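You operate a simulated robot arm through the tools that you are given. There is no shell and no other tool. Be economical: measure what you need, move in short steps, check, and stop when the job is done.

Carry out the task below with a simulated robot arm. There is one attempt and no reset: what you move stays moved.

TASK
Put the pick glass and the slate pad in the orange tray.

It is judged by the outcome, as a careful person would: the job done as asked, and still so three seconds after it is handed in. It fails if anything else is knocked over, pushed out of place, dropped, spilled or broken.

THE ROBOT
A 7-joint arm with a two-finger parallel gripper, fixed in place. Base frame: the origin is at the foot of the arm, x ahead of it, y to its left, z up; the work surface is at about z = 0. Lengths are in cm, angles in degrees, forces in N, time in s.
With the tool pointing down near the work surface it reaches from about 22 to 58 cm from the base axis. Its first joint turns from -66.0 to 66.0 degrees. Payload 2.5 kg.
Tool frame: the origin (TCP) lies between the finger pads and is the grasp point; the fingertips stand 2.3 cm ahead of it; z points along the fingers, y is the line along which they close. The gripper opens to 9.4 cm. The fingers are 3.8 cm wide and 1 cm thick; the gripper's body (5.4 by 9.6 cm) begins 3.9 cm behind the TCP.
Orientation is that of the tool frame in the base frame, as a unit quaternion [x, y, z, w]. With the fingers straight down and closing along the base's y, the tool's x points along the base's -x, its y along +y and its z along -z.

THE INTERFACE
- The arm moves only by the tool play_rows. Its arguments are lists of equal length, an entry for each row: "delta_rot": the turn, a rotation vector about the tool's x, y, z in degrees, a list of three; "xyz": the shift along the tool's x, y, z in cm, a list of three; "claw": the closure, from 0 (fully open) to 1 (shut). In form: {"delta_rot": [[ax, ay, az], ...], "xyz": [[dx, dy, dz], ...], "claw": [claw, ...]}. A call has 1 to 10 rows; each row shifts and turns the commanded pose from where the row before left it, along the tool's axes as they then stand. A row lasts 0.2 s, in which the tool goes at most 5 cm and 8.6 degrees; a call with a longer step from one row to the next is refused whole, and so is a gripper value outside its range. A pose out of reach is approached as far as the arm can. The call stops where the force on the tool passes 40 N (or 10 N more than at its start, if that is more) or the arm is blocked; 0.2 s more then pass. The fingers move at their own pace (about 10.8 cm/s each) and stop on an object; they squeeze with about 38 N. The grip force told is the motor's: it shows also when the fingers shut on nothing. Time passes only in rows, and 0.2 s behind the last, so rows that do not move let the fingers close. It gives the time, the measured TCP pose, the force on the tool (base axes), the opening and the grip force at its end, in the units of the frame above (readings bear some noise), and new pictures: "pictures" is both (left out), scene, wrist or none.
- Cameras (640 x 400 px; columns grow to the right, rows downward): "scene" is fixed at [10.72, -40.2, 54.49]; the picture's right is [0.90, -0.43, 0.00], its down [-0.24, -0.51, -0.82] and it looks along [0.35, 0.75, -0.57] (base axes); focal length 374 px, centre (320, 200). "wrist" rides on the gripper at [-3.9, 0, -4.4] in the tool frame; the picture's right is [0.00, -1.00, 0.00], its down [0.97, 0.00, -0.24] and it looks along [0.24, 0.00, 0.97] (tool axes); focal length 218 px, centre (320, 200).
- pixel_to_xyz(camera, pixels): for up to 12 pixels [column, row] of the newest picture of that camera ("zoom" is the newest enlarged one), the place [x, y, z] in the base frame of the surface seen there, good to about 0.2 cm. No time passes.
- enlarge(camera, box): a new picture of the part [left, top, right, bottom] of that camera's present view, enlarged. No time passes.
- sign_off(): hands the job in; it is judged then, once.

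Work in short steps. Measure before you move; look again where a grasp or a placing could have gone wrong, and mend it. You have 60 turns and 120 pictures in all, the two below and enlarged ones among them. Open the gripper and draw the arm clear of the work before you hand the job in, unless the task says otherwise; then end with one line.

The tools are called by a JSON object that holds its "op" and its "data". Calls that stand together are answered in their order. play_rows: Moves the arm, as the interface text tells. Its arguments: {"type":"object","properties":{"delta_rot":{"type":"array","items":{"type":"array","items":{"type":"number"}}},"xyz":{"type":"array","items":{"type":"array","items":{"type":"number"}}},"claw":{"type":"array","items":{"type":"number"}},"pictures":{"type":"string","enum":["both","scene","wrist","none"]}},"required":["delta_rot","xyz","claw"]} The other tools are called the same way: pixel_to_xyz (camera, pixels) gives the place of the surface under pixels of a picture; enlarge (camera, box) takes an enlarged picture of a part of a camera's view; sign_off () hands the job in.

At the start:

```text
time_s: 0.0
tcp_pos: [30.06, 9.33, 24.99]
ee_rot: [0.0, 1.0, 0.0, 0.0]
force: [0.1, -0.1, -1.1]
width: 9.42
finger_force: 0.0
```

scene: 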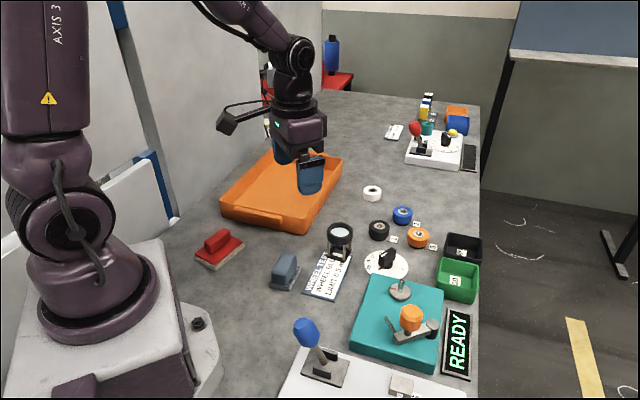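
wrist: 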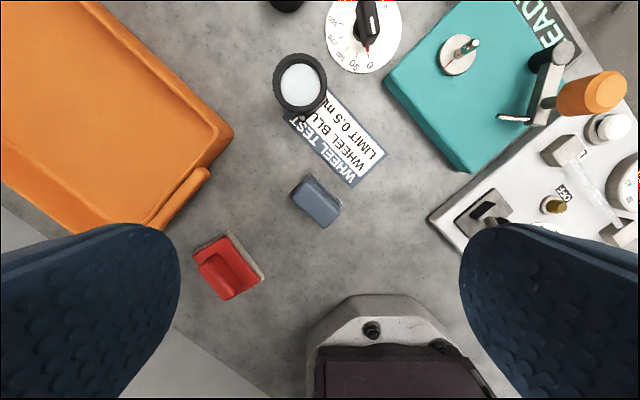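

The black-rimmed lens stands near (340,240) on the label card, and the slate-blue pad is at (285,272). I'll enlarge both before measuring.

{"op": "enlarge", "data": {"camera": "scene", "box": [180, 210, 420, 360]}}

{"op": "enlarge", "data": {"camera": "wrist", "box": [180, 30, 420, 310]}}

{"op": "pixel_to_xyz", "data": {"camera": "wrist", "pixels": [[300, 85], [300, 58], [276, 85], [324, 90], [300, 115], [315, 200], [298, 200], [325, 225], [340, 205], [310, 178], [323, 130], [350, 180]]}}

{"op": "pixel_to_xyz", "data": {"camera": "scene", "pixels": [[340, 235], [340, 255], [285, 265], [285, 285], [224, 207], [275, 222], [340, 160], [270, 190], [250, 200], [300, 200], [285, 225], [222, 250]]}}

```text
2.67 times, centred on (300, 285) of scene
```

zoom: 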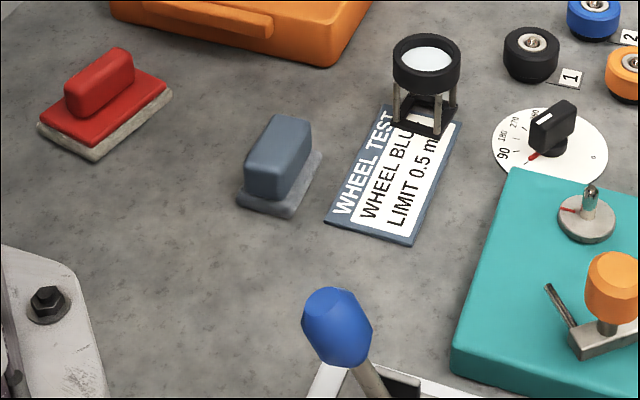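

```text
1.43 times, centred on (300, 170) of wrist
```

zoom: 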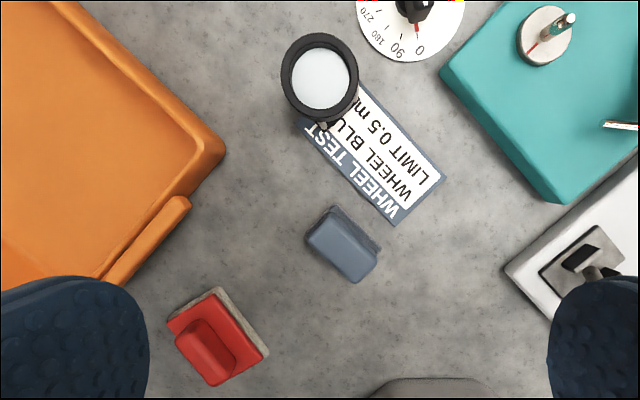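

```text
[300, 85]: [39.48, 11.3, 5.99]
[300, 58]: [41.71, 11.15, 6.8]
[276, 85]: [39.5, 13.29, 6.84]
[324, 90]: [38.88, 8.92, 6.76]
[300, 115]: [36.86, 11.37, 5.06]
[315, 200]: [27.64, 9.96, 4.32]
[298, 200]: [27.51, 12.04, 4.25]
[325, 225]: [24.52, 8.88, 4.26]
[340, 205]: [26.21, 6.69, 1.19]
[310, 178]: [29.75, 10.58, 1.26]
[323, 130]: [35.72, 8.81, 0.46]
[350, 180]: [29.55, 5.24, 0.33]
```

```text
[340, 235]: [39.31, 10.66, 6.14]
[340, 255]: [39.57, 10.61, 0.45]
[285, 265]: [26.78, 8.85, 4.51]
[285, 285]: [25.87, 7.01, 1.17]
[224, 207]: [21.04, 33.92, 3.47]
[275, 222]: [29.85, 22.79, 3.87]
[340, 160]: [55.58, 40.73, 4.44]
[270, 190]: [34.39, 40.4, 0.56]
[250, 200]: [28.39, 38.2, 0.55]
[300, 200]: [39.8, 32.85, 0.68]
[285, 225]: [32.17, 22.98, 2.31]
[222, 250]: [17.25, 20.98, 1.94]
```

The slate pad's handle tops out at z≈4.3 near (26.5, 9.5), with its long axis about 45° between x and y. I'll move over it, turn the tool, and look again.

{"op": "play_rows", "data": {"xyz": [[3.5, 0, 0], [0, 0, 4], [0, 0, 4], [0, 0, 0], [0, 0, 0], [0, 0, 0], [0, 0, 0], [0, 0, 0], [0, 0, 0]], "delta_rot": [[0, 0, 0], [0, 0, 0], [0, 0, 0], [0, 0, -7.8], [0, 0, -7.8], [0, 0, -7.8], [0, 0, -7.8], [0, 0, -7.8], [0, 0, -7.8]], "claw": [0, 0, 0, 0, 0, 0, 0, 0, 0]}}

```text
time_s: 2.0
tcp_pos: [26.57, 9.41, 17.06]
ee_rot: [-0.398, 0.917, 0.0, 0.001]
force: [0.4, -0.2, 0.1]
width: 9.4
finger_force: 0.1
```

scene: 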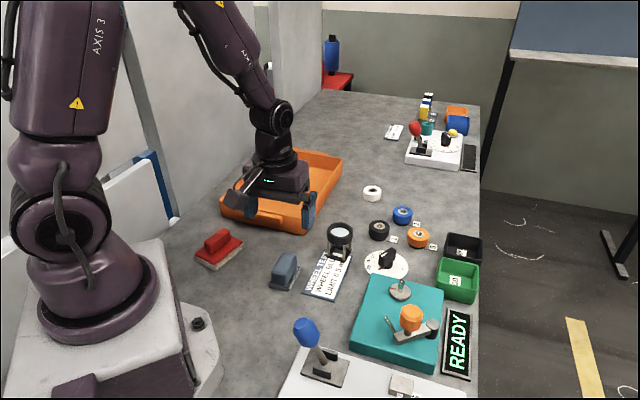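
wrist: 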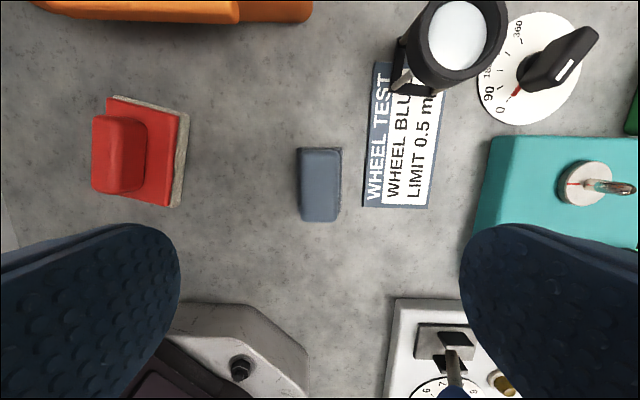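

The handle is now aligned, spanning about (298–341, 148–222). I'll measure it.

{"op": "pixel_to_xyz", "data": {"camera": "wrist", "pixels": [[305, 160], [335, 160], [306, 212], [334, 212], [320, 185], [339, 152], [339, 205], [302, 185], [336, 185]]}}

{"op": "enlarge", "data": {"camera": "wrist", "box": [260, 130, 380, 240]}}

```text
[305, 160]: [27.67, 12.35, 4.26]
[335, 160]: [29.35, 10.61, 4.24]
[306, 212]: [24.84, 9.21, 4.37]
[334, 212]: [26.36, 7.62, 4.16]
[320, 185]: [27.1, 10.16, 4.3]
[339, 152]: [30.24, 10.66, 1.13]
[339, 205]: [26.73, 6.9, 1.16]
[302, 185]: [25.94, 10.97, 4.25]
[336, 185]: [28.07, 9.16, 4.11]
```

```text
3.64 times, centred on (320, 185) of wrist
```

zoom: 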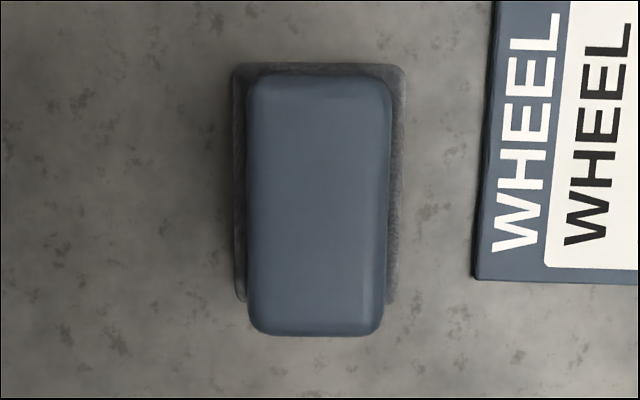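

The handle centre is (27.05, 9.95), about 3.2 cm thick. I'll shift −0.72 along tool x, go down to z≈3.9, and close.

{"op": "play_rows", "data": {"xyz": [[-0.72, 0, 3], [0, 0, 4], [0, 0, 3.2], [0, 0, 2.0], [0, 0, 0.9], [0, 0, 0], [0, 0, 0], [0, 0, 0], [0, 0, 0]], "delta_rot": [[0, 0, 0], [0, 0, 0], [0, 0, 0], [0, 0, 0], [0, 0, 0], [0, 0, 0], [0, 0, 0], [0, 0, 0], [0, 0, 0]], "claw": [0, 0, 0, 0, 0, 0, 1, 1, 1]}}

```text
time_s: 4.0
tcp_pos: [27.11, 9.74, 4.08]
ee_rot: [-0.398, 0.918, 0.0, 0.0]
force: [-0.1, 1.0, -0.1]
width: 3.13
finger_force: 38.0
```

scene: 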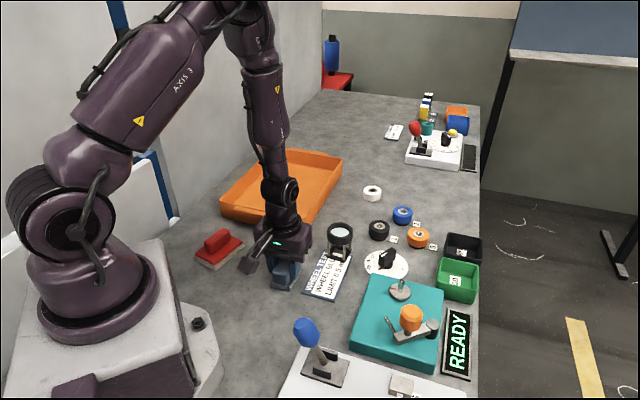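
wrist: 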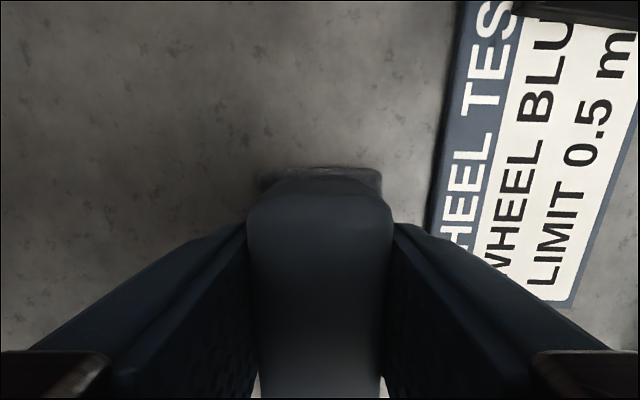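

The pad is held (width 3.13, 38 N). I'll lift it straight to z≈15 and carry it over the near end of the tray.

{"op": "play_rows", "data": {"xyz": [[0, 0, -3], [0, 0, -4], [0, 0, -4], [-3.26, 2.32, 0], [-3.26, 2.32, 0], [-3.26, 2.32, 0], [-3.26, 2.32, 0], [-3.26, 2.32, 0], [-3.26, 2.32, 0], [0, 0, 0]], "delta_rot": [[0, 0, 0], [0, 0, 0], [0, 0, 0], [0, 0, 0], [0, 0, 0], [0, 0, 0], [0, 0, 0], [0, 0, 0], [0, 0, 0], [0, 0, 0]], "claw": [1, 1, 1, 1, 1, 1, 1, 1, 1, 1]}}

```text
time_s: 6.2
tcp_pos: [30.18, 33.65, 14.72]
ee_rot: [-0.397, 0.918, 0.0, 0.0]
force: [-0.1, 0.2, 0.5]
width: 3.16
finger_force: 37.9
```

scene: 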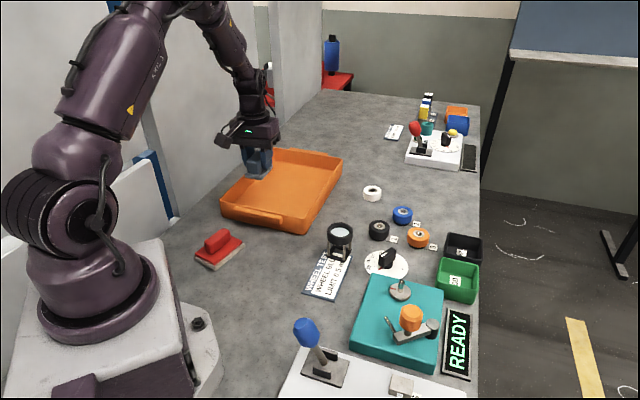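
wrist: 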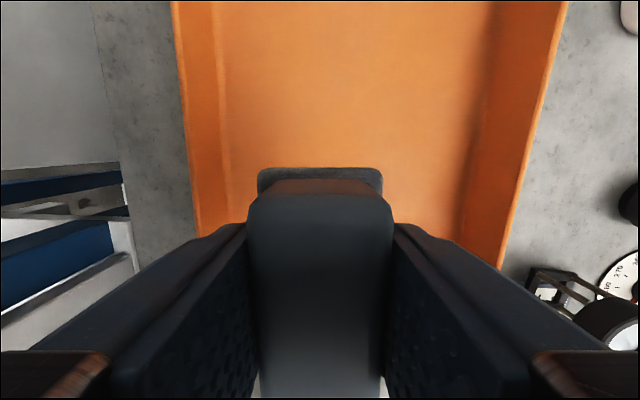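

I'll measure the tray's walls and floor edges before lowering.

{"op": "pixel_to_xyz", "data": {"camera": "wrist", "pixels": [[235, 150], [218, 150], [188, 150], [230, 205], [470, 190], [490, 150], [525, 150], [360, 20]]}}

{"op": "pixel_to_xyz", "data": {"camera": "scene", "pixels": [[233, 200], [226, 202], [282, 213], [276, 222], [250, 206], [300, 212], [335, 165], [325, 172], [275, 152], [260, 200], [286, 153], [308, 195]]}}

```text
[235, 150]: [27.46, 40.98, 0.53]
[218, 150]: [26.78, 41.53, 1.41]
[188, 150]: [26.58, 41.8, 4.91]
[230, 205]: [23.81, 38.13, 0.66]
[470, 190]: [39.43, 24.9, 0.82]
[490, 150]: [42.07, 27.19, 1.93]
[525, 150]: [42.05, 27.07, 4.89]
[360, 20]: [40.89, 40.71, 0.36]
```

```text
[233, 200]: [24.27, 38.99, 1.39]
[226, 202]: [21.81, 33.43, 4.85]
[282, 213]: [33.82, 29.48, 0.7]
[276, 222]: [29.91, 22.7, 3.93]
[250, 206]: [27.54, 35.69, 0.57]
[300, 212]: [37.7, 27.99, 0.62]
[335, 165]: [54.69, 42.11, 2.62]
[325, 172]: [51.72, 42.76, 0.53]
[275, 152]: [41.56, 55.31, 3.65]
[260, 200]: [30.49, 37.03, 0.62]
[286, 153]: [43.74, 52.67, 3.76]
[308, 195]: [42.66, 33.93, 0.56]
```

The tray interior is about 20 cm wide with its floor at z≈0.55, and the pad sits clear of all walls. I'll lower 10 cm to TCP z≈4.7, release, and lift.

{"op": "play_rows", "data": {"xyz": [[0, 0, 4], [0, 0, 3], [0, 0, 2], [0, 0, 0.7], [0, 0, 0.3], [0, 0, 0]], "delta_rot": [[0, 0, 0], [0, 0, 0], [0, 0, 0], [0, 0, 0], [0, 0, 0], [0, 0, 0]], "claw": [1, 1, 1, 1, 1, 1]}}

```text
time_s: 7.6
tcp_pos: [30.26, 33.62, 4.95]
ee_rot: [-0.397, 0.918, 0.001, 0.0]
force: [0.1, 0.3, -0.8]
width: 3.13
finger_force: 38.4
```

scene: 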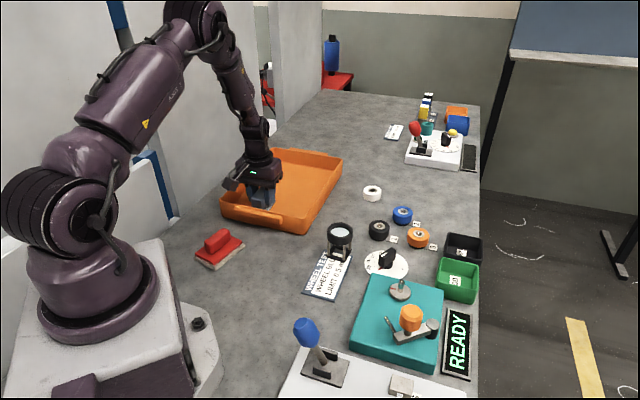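
wrist: 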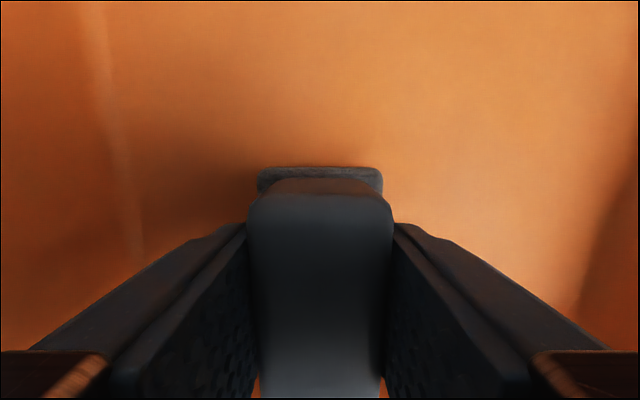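

The TCP is at 4.95 with no contact yet, so I'll go another 0.3 cm down, open, and rise.

{"op": "play_rows", "data": {"xyz": [[0, 0, 0.2], [0, 0, 0.15], [0, 0, 0], [0, 0, 0], [0, 0, 0], [0, 0, 0], [0, 0, -3], [0, 0, -4], [0, 0, -4]], "delta_rot": [[0, 0, 0], [0, 0, 0], [0, 0, 0], [0, 0, 0], [0, 0, 0], [0, 0, 0], [0, 0, 0], [0, 0, 0], [0, 0, 0]], "claw": [1, 1, 1, 0, 0, 0, 0, 0, 0]}}

```text
time_s: 9.6
tcp_pos: [30.34, 33.8, 15.53]
ee_rot: [-0.397, 0.918, 0.0, -0.001]
force: [-0.8, 0.7, -0.3]
width: 9.4
finger_force: 0.1
```

scene: 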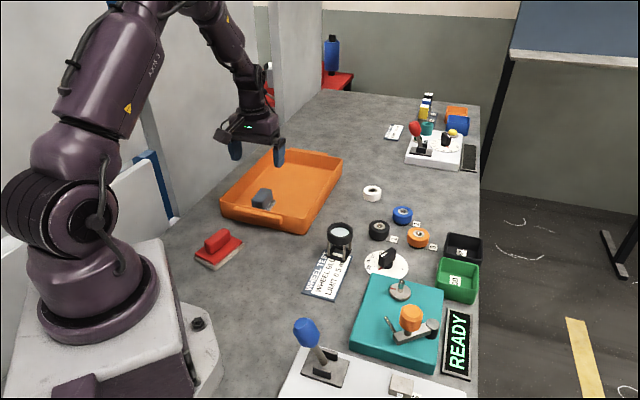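
wrist: 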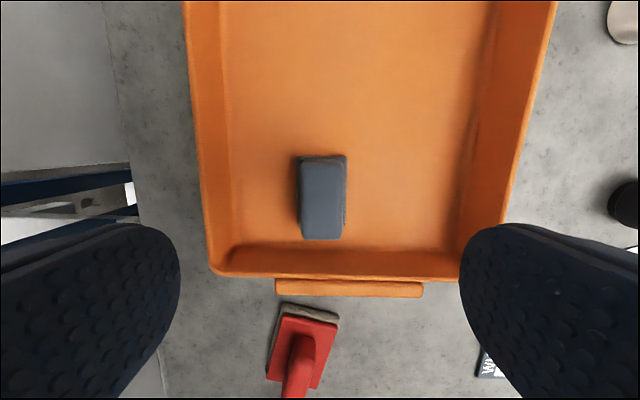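

The pad is upright in the tray. Next I'll move over the pick glass at (39.4, 11.1), staying high.

{"op": "play_rows", "data": {"xyz": [[1.73, -3.69, -1], [1.73, -3.69, 0], [1.73, -3.69, 0], [1.73, -3.69, 0], [1.73, -3.69, 0], [1.73, -3.69, 0], [0, 0, 0]], "delta_rot": [[0, 0, 0], [0, 0, 0], [0, 0, 0], [0, 0, 0], [0, 0, 0], [0, 0, 0], [0, 0, 0]], "claw": [0, 0, 0, 0, 0, 0, 0]}}

```text
time_s: 11.2
tcp_pos: [39.57, 10.76, 16.69]
ee_rot: [-0.397, 0.918, -0.001, 0.0]
force: [-0.6, -0.7, -0.4]
width: 9.38
finger_force: 0.0
```

scene: 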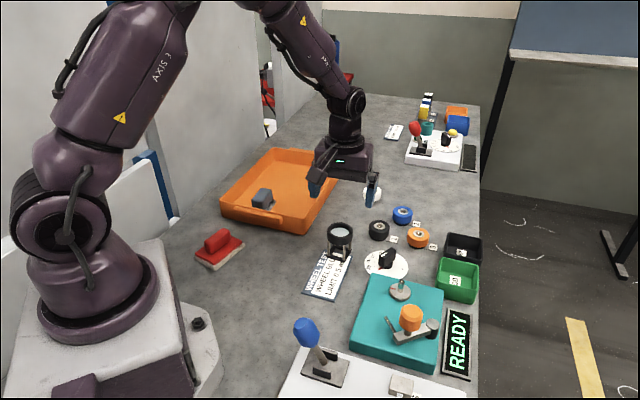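
wrist: 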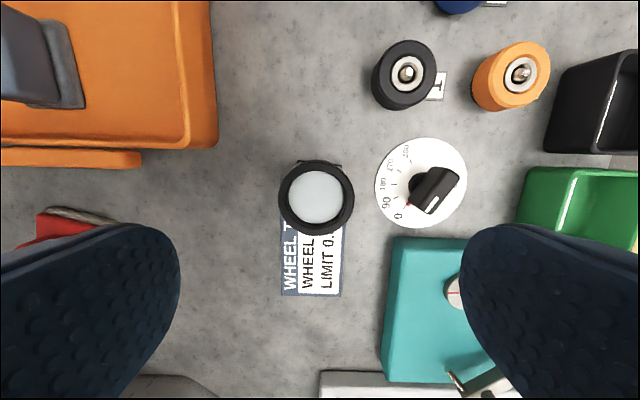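

The ring is centred at about (317,197), and the selector knob at (435,190) is near the right finger's path. I'll measure both.

{"op": "pixel_to_xyz", "data": {"camera": "wrist", "pixels": [[284, 195], [349, 197], [316, 164], [317, 230], [317, 197], [435, 185], [453, 172], [415, 208], [395, 200], [410, 245]]}}

{"op": "enlarge", "data": {"camera": "scene", "box": [300, 210, 420, 310]}}

{"op": "enlarge", "data": {"camera": "wrist", "box": [260, 130, 420, 310]}}

```text
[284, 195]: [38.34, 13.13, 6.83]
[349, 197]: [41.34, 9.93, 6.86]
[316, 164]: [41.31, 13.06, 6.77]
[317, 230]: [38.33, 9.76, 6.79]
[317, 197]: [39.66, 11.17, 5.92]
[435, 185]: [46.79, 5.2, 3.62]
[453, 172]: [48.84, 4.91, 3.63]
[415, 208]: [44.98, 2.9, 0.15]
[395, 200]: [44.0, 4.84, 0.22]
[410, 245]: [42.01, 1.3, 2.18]
```

```text
4.00 times, centred on (360, 260) of scene
```

zoom: 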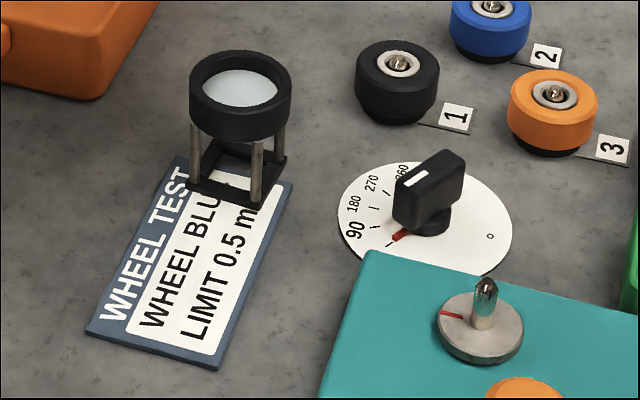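

```text
2.22 times, centred on (340, 220) of wrist
```

zoom: 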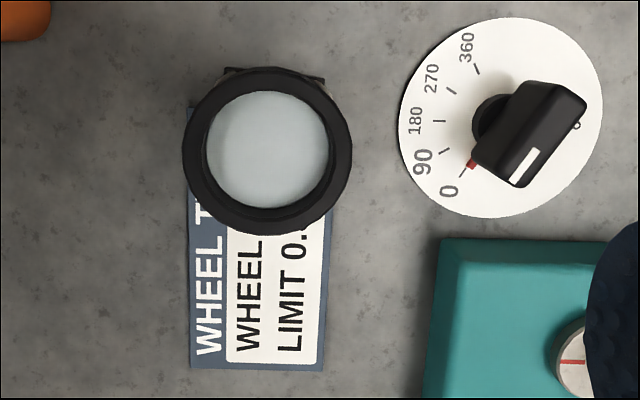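

The ring centre is (39.83, 11.47), outer diameter about 5 cm, with clearance all around at this angle. I'll centre on it, descend to TCP z≈6, and close.

{"op": "play_rows", "data": {"xyz": [[-0.69, 0.3, 0], [0, 0, 4], [0, 0, 3.7], [0, 0, 2], [0, 0, 1.1], [0, 0, 0], [0, 0, 0], [0, 0, 0], [0, 0, 0]], "delta_rot": [[0, 0, 0], [0, 0, 0], [0, 0, 0], [0, 0, 0], [0, 0, 0], [0, 0, 0], [0, 0, 0], [0, 0, 0], [0, 0, 0]], "claw": [0, 0, 0, 0, 0, 0, 1, 1, 1]}}

```text
time_s: 13.2
tcp_pos: [39.53, 11.78, 5.66]
ee_rot: [-0.397, 0.918, 0.0, -0.001]
force: [-0.1, -0.2, 0.2]
width: 5.06
finger_force: 38.3
```

scene: 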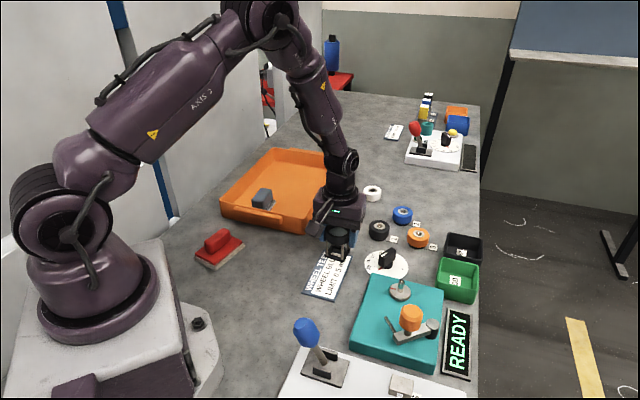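
wrist: 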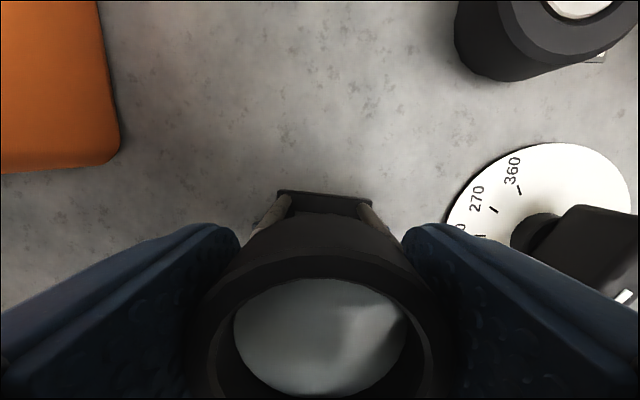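

The ring is held (width 5.06). I'll lift straight up and check that the card stays down.

{"op": "play_rows", "data": {"xyz": [[0, 0, -1], [0, 0, -3], [0, 0, -4], [0, 0, -2], [0, 0, 0]], "delta_rot": [[0, 0, 0], [0, 0, 0], [0, 0, 0], [0, 0, 0], [0, 0, 0]], "claw": [1, 1, 1, 1, 1]}}

```text
time_s: 14.4
tcp_pos: [39.61, 11.71, 15.76]
ee_rot: [-0.396, 0.918, 0.0, 0.0]
force: [-0.3, 0.0, -0.9]
width: 5.06
finger_force: 37.8
```

scene: 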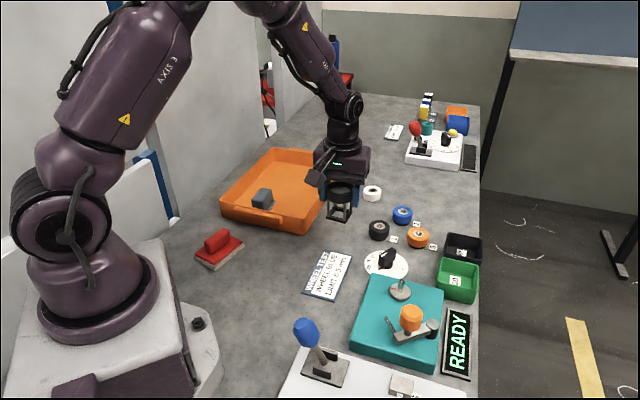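
wrist: 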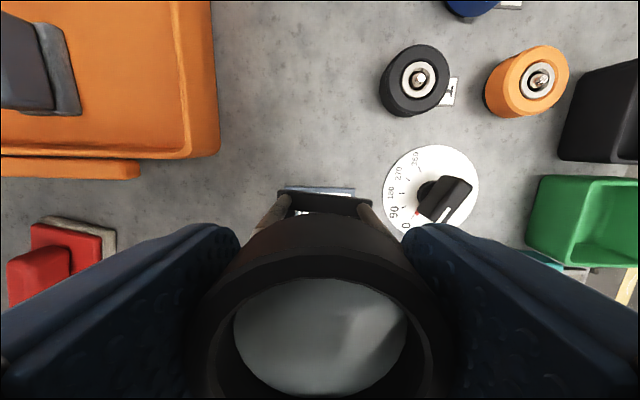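

The card stayed in place. I'll carry the glass over the tray to (39, 34.5).

{"op": "play_rows", "data": {"xyz": [[-2.71, 2.67, 0], [-2.71, 2.67, 0], [-2.71, 2.67, 0], [-2.71, 2.67, 0], [-2.71, 2.67, 0], [-2.71, 2.67, 0], [0, 0, 0]], "delta_rot": [[0, 0, 0], [0, 0, 0], [0, 0, 0], [0, 0, 0], [0, 0, 0], [0, 0, 0], [0, 0, 0]], "claw": [1, 1, 1, 1, 1, 1, 1]}}

```text
time_s: 16.0
tcp_pos: [38.88, 34.62, 15.89]
ee_rot: [-0.397, 0.918, 0.0, 0.0]
force: [-0.4, 0.0, -0.4]
width: 5.05
finger_force: 38.3
```

scene: 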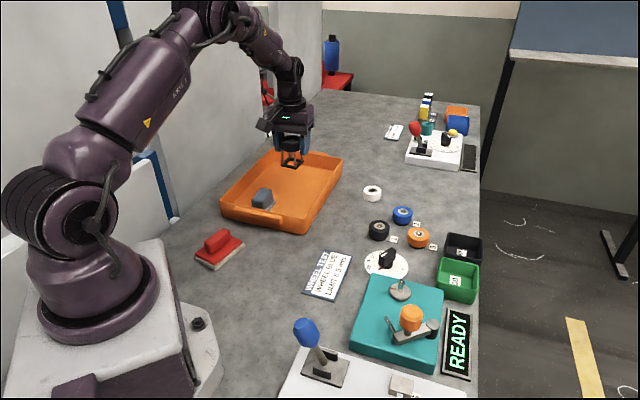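
wrist: 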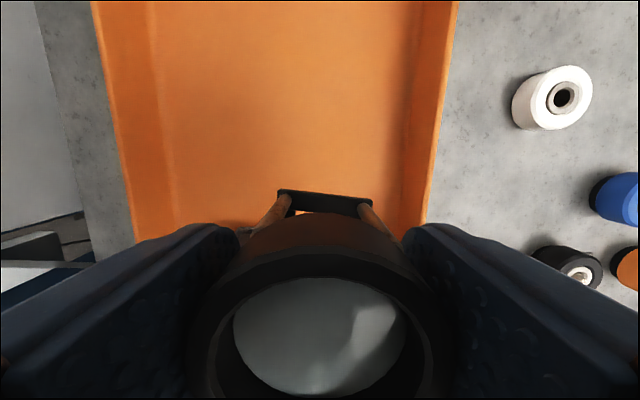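

The right finger needs a bit more room from the right wall, so I'll shift 1.3 cm left and lower to TCP z≈6.1.

{"op": "play_rows", "data": {"xyz": [[0, 1.3, 0], [0, 0, 4], [0, 0, 3], [0, 0, 2], [0, 0, 0.7], [0, 0, 0]], "delta_rot": [[0, 0, 0], [0, 0, 0], [0, 0, 0], [0, 0, 0], [0, 0, 0], [0, 0, 0]], "claw": [1, 1, 1, 1, 1, 1]}}

```text
time_s: 17.4
tcp_pos: [38.01, 35.52, 5.99]
ee_rot: [-0.397, 0.918, 0.0, 0.0]
force: [-0.5, 0.0, -0.7]
width: 5.03
finger_force: 37.6
```

scene: 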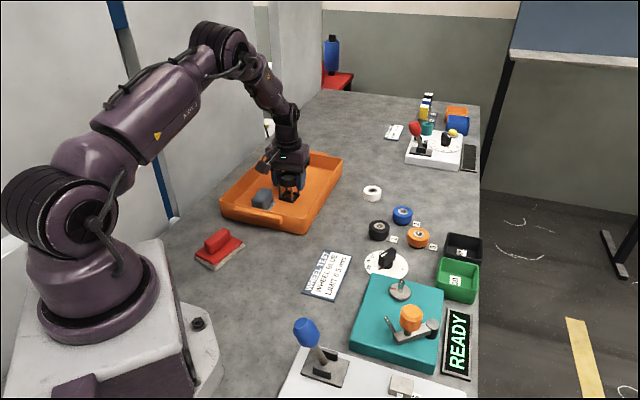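
wrist: 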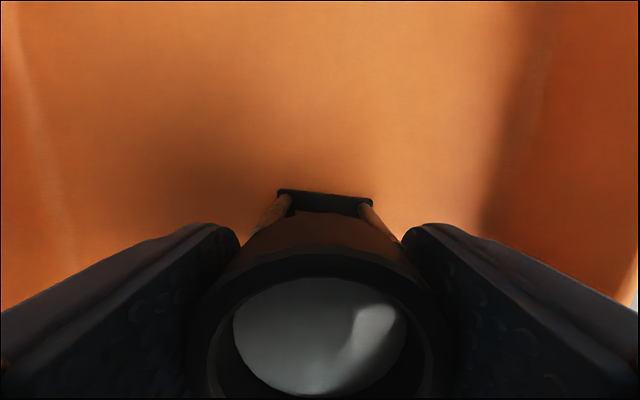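

Still no contact, so I'll ease down 0.25 cm and read the force.

{"op": "play_rows", "data": {"xyz": [[0, 0, 0.1], [0, 0, 0.1], [0, 0, 0.05], [0, 0, 0]], "delta_rot": [[0, 0, 0], [0, 0, 0], [0, 0, 0], [0, 0, 0]], "claw": [1, 1, 1, 1], "pictures": "none"}}

{"op": "enlarge", "data": {"camera": "scene", "box": [240, 150, 340, 220]}}

```text
time_s: 18.4
tcp_pos: [37.97, 35.54, 5.95]
ee_rot: [-0.397, 0.918, 0.0, 0.001]
force: [-0.2, -2.2, 5.9]
width: 5.07
finger_force: 37.6
```

```text
5.71 times, centred on (290, 185) of scene
```

zoom: 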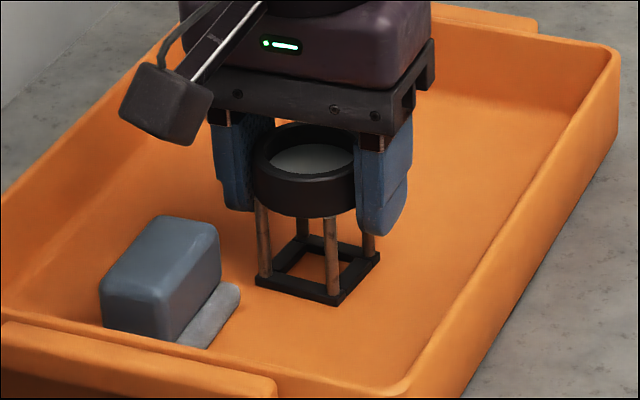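

The force of 5.9 N shows the glass is resting on the tray floor. I'll open, rise, and back away toward the base.

{"op": "play_rows", "data": {"xyz": [[0, 0, 0], [0, 0, 0], [0, 0, 0], [0, 0, -2], [0, 0, -4], [0, 0, -4.5], [0, 0, -4.5], [4, -2, 0], [4, -2, 0], [4, -2, 0]], "delta_rot": [[0, 0, 0], [0, 0, 0], [0, 0, 0], [0, 0, 0], [0, 0, 0], [0, 0, 0], [0, 0, 0], [0, 0, 0], [0, 0, 0], [0, 0, 0]], "claw": [0, 0, 0, 0, 0, 0, 0, 0, 0, 0]}}

{"op": "enlarge", "data": {"camera": "scene", "box": [180, 130, 420, 310]}}

```text
time_s: 20.6
tcp_pos: [34.25, 22.6, 20.93]
ee_rot: [-0.398, 0.918, 0.0, 0.0]
force: [0.4, 0.9, -0.5]
width: 9.42
finger_force: 0.0
```

scene: 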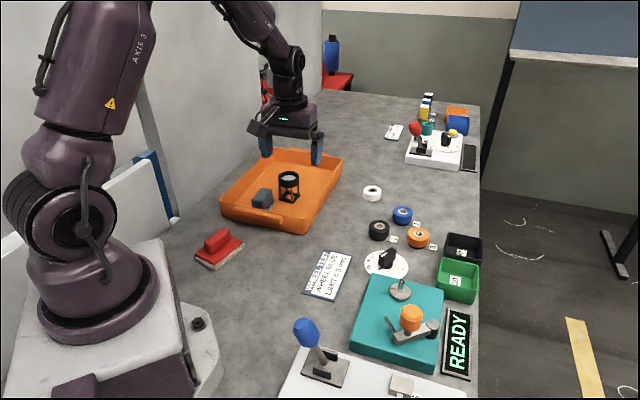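
wrist: 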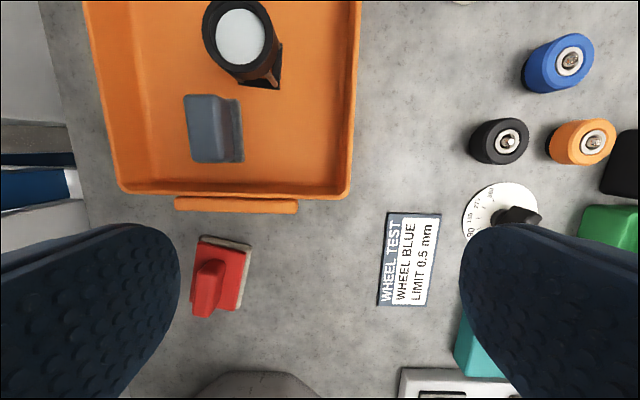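

```text
2.22 times, centred on (300, 220) of scene
```

zoom: 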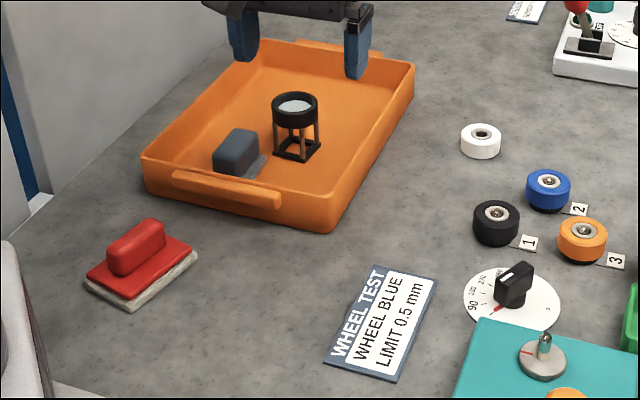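

Both objects stand upright in the tray, the other items look undisturbed, and the arm is clear with the gripper open. I'm handing in.

{"op": "sign_off", "data": {}}

```text
The job is handed in.
```

The pick glass and the slate pad are both standing upright in the orange tray, and nothing else was moved.
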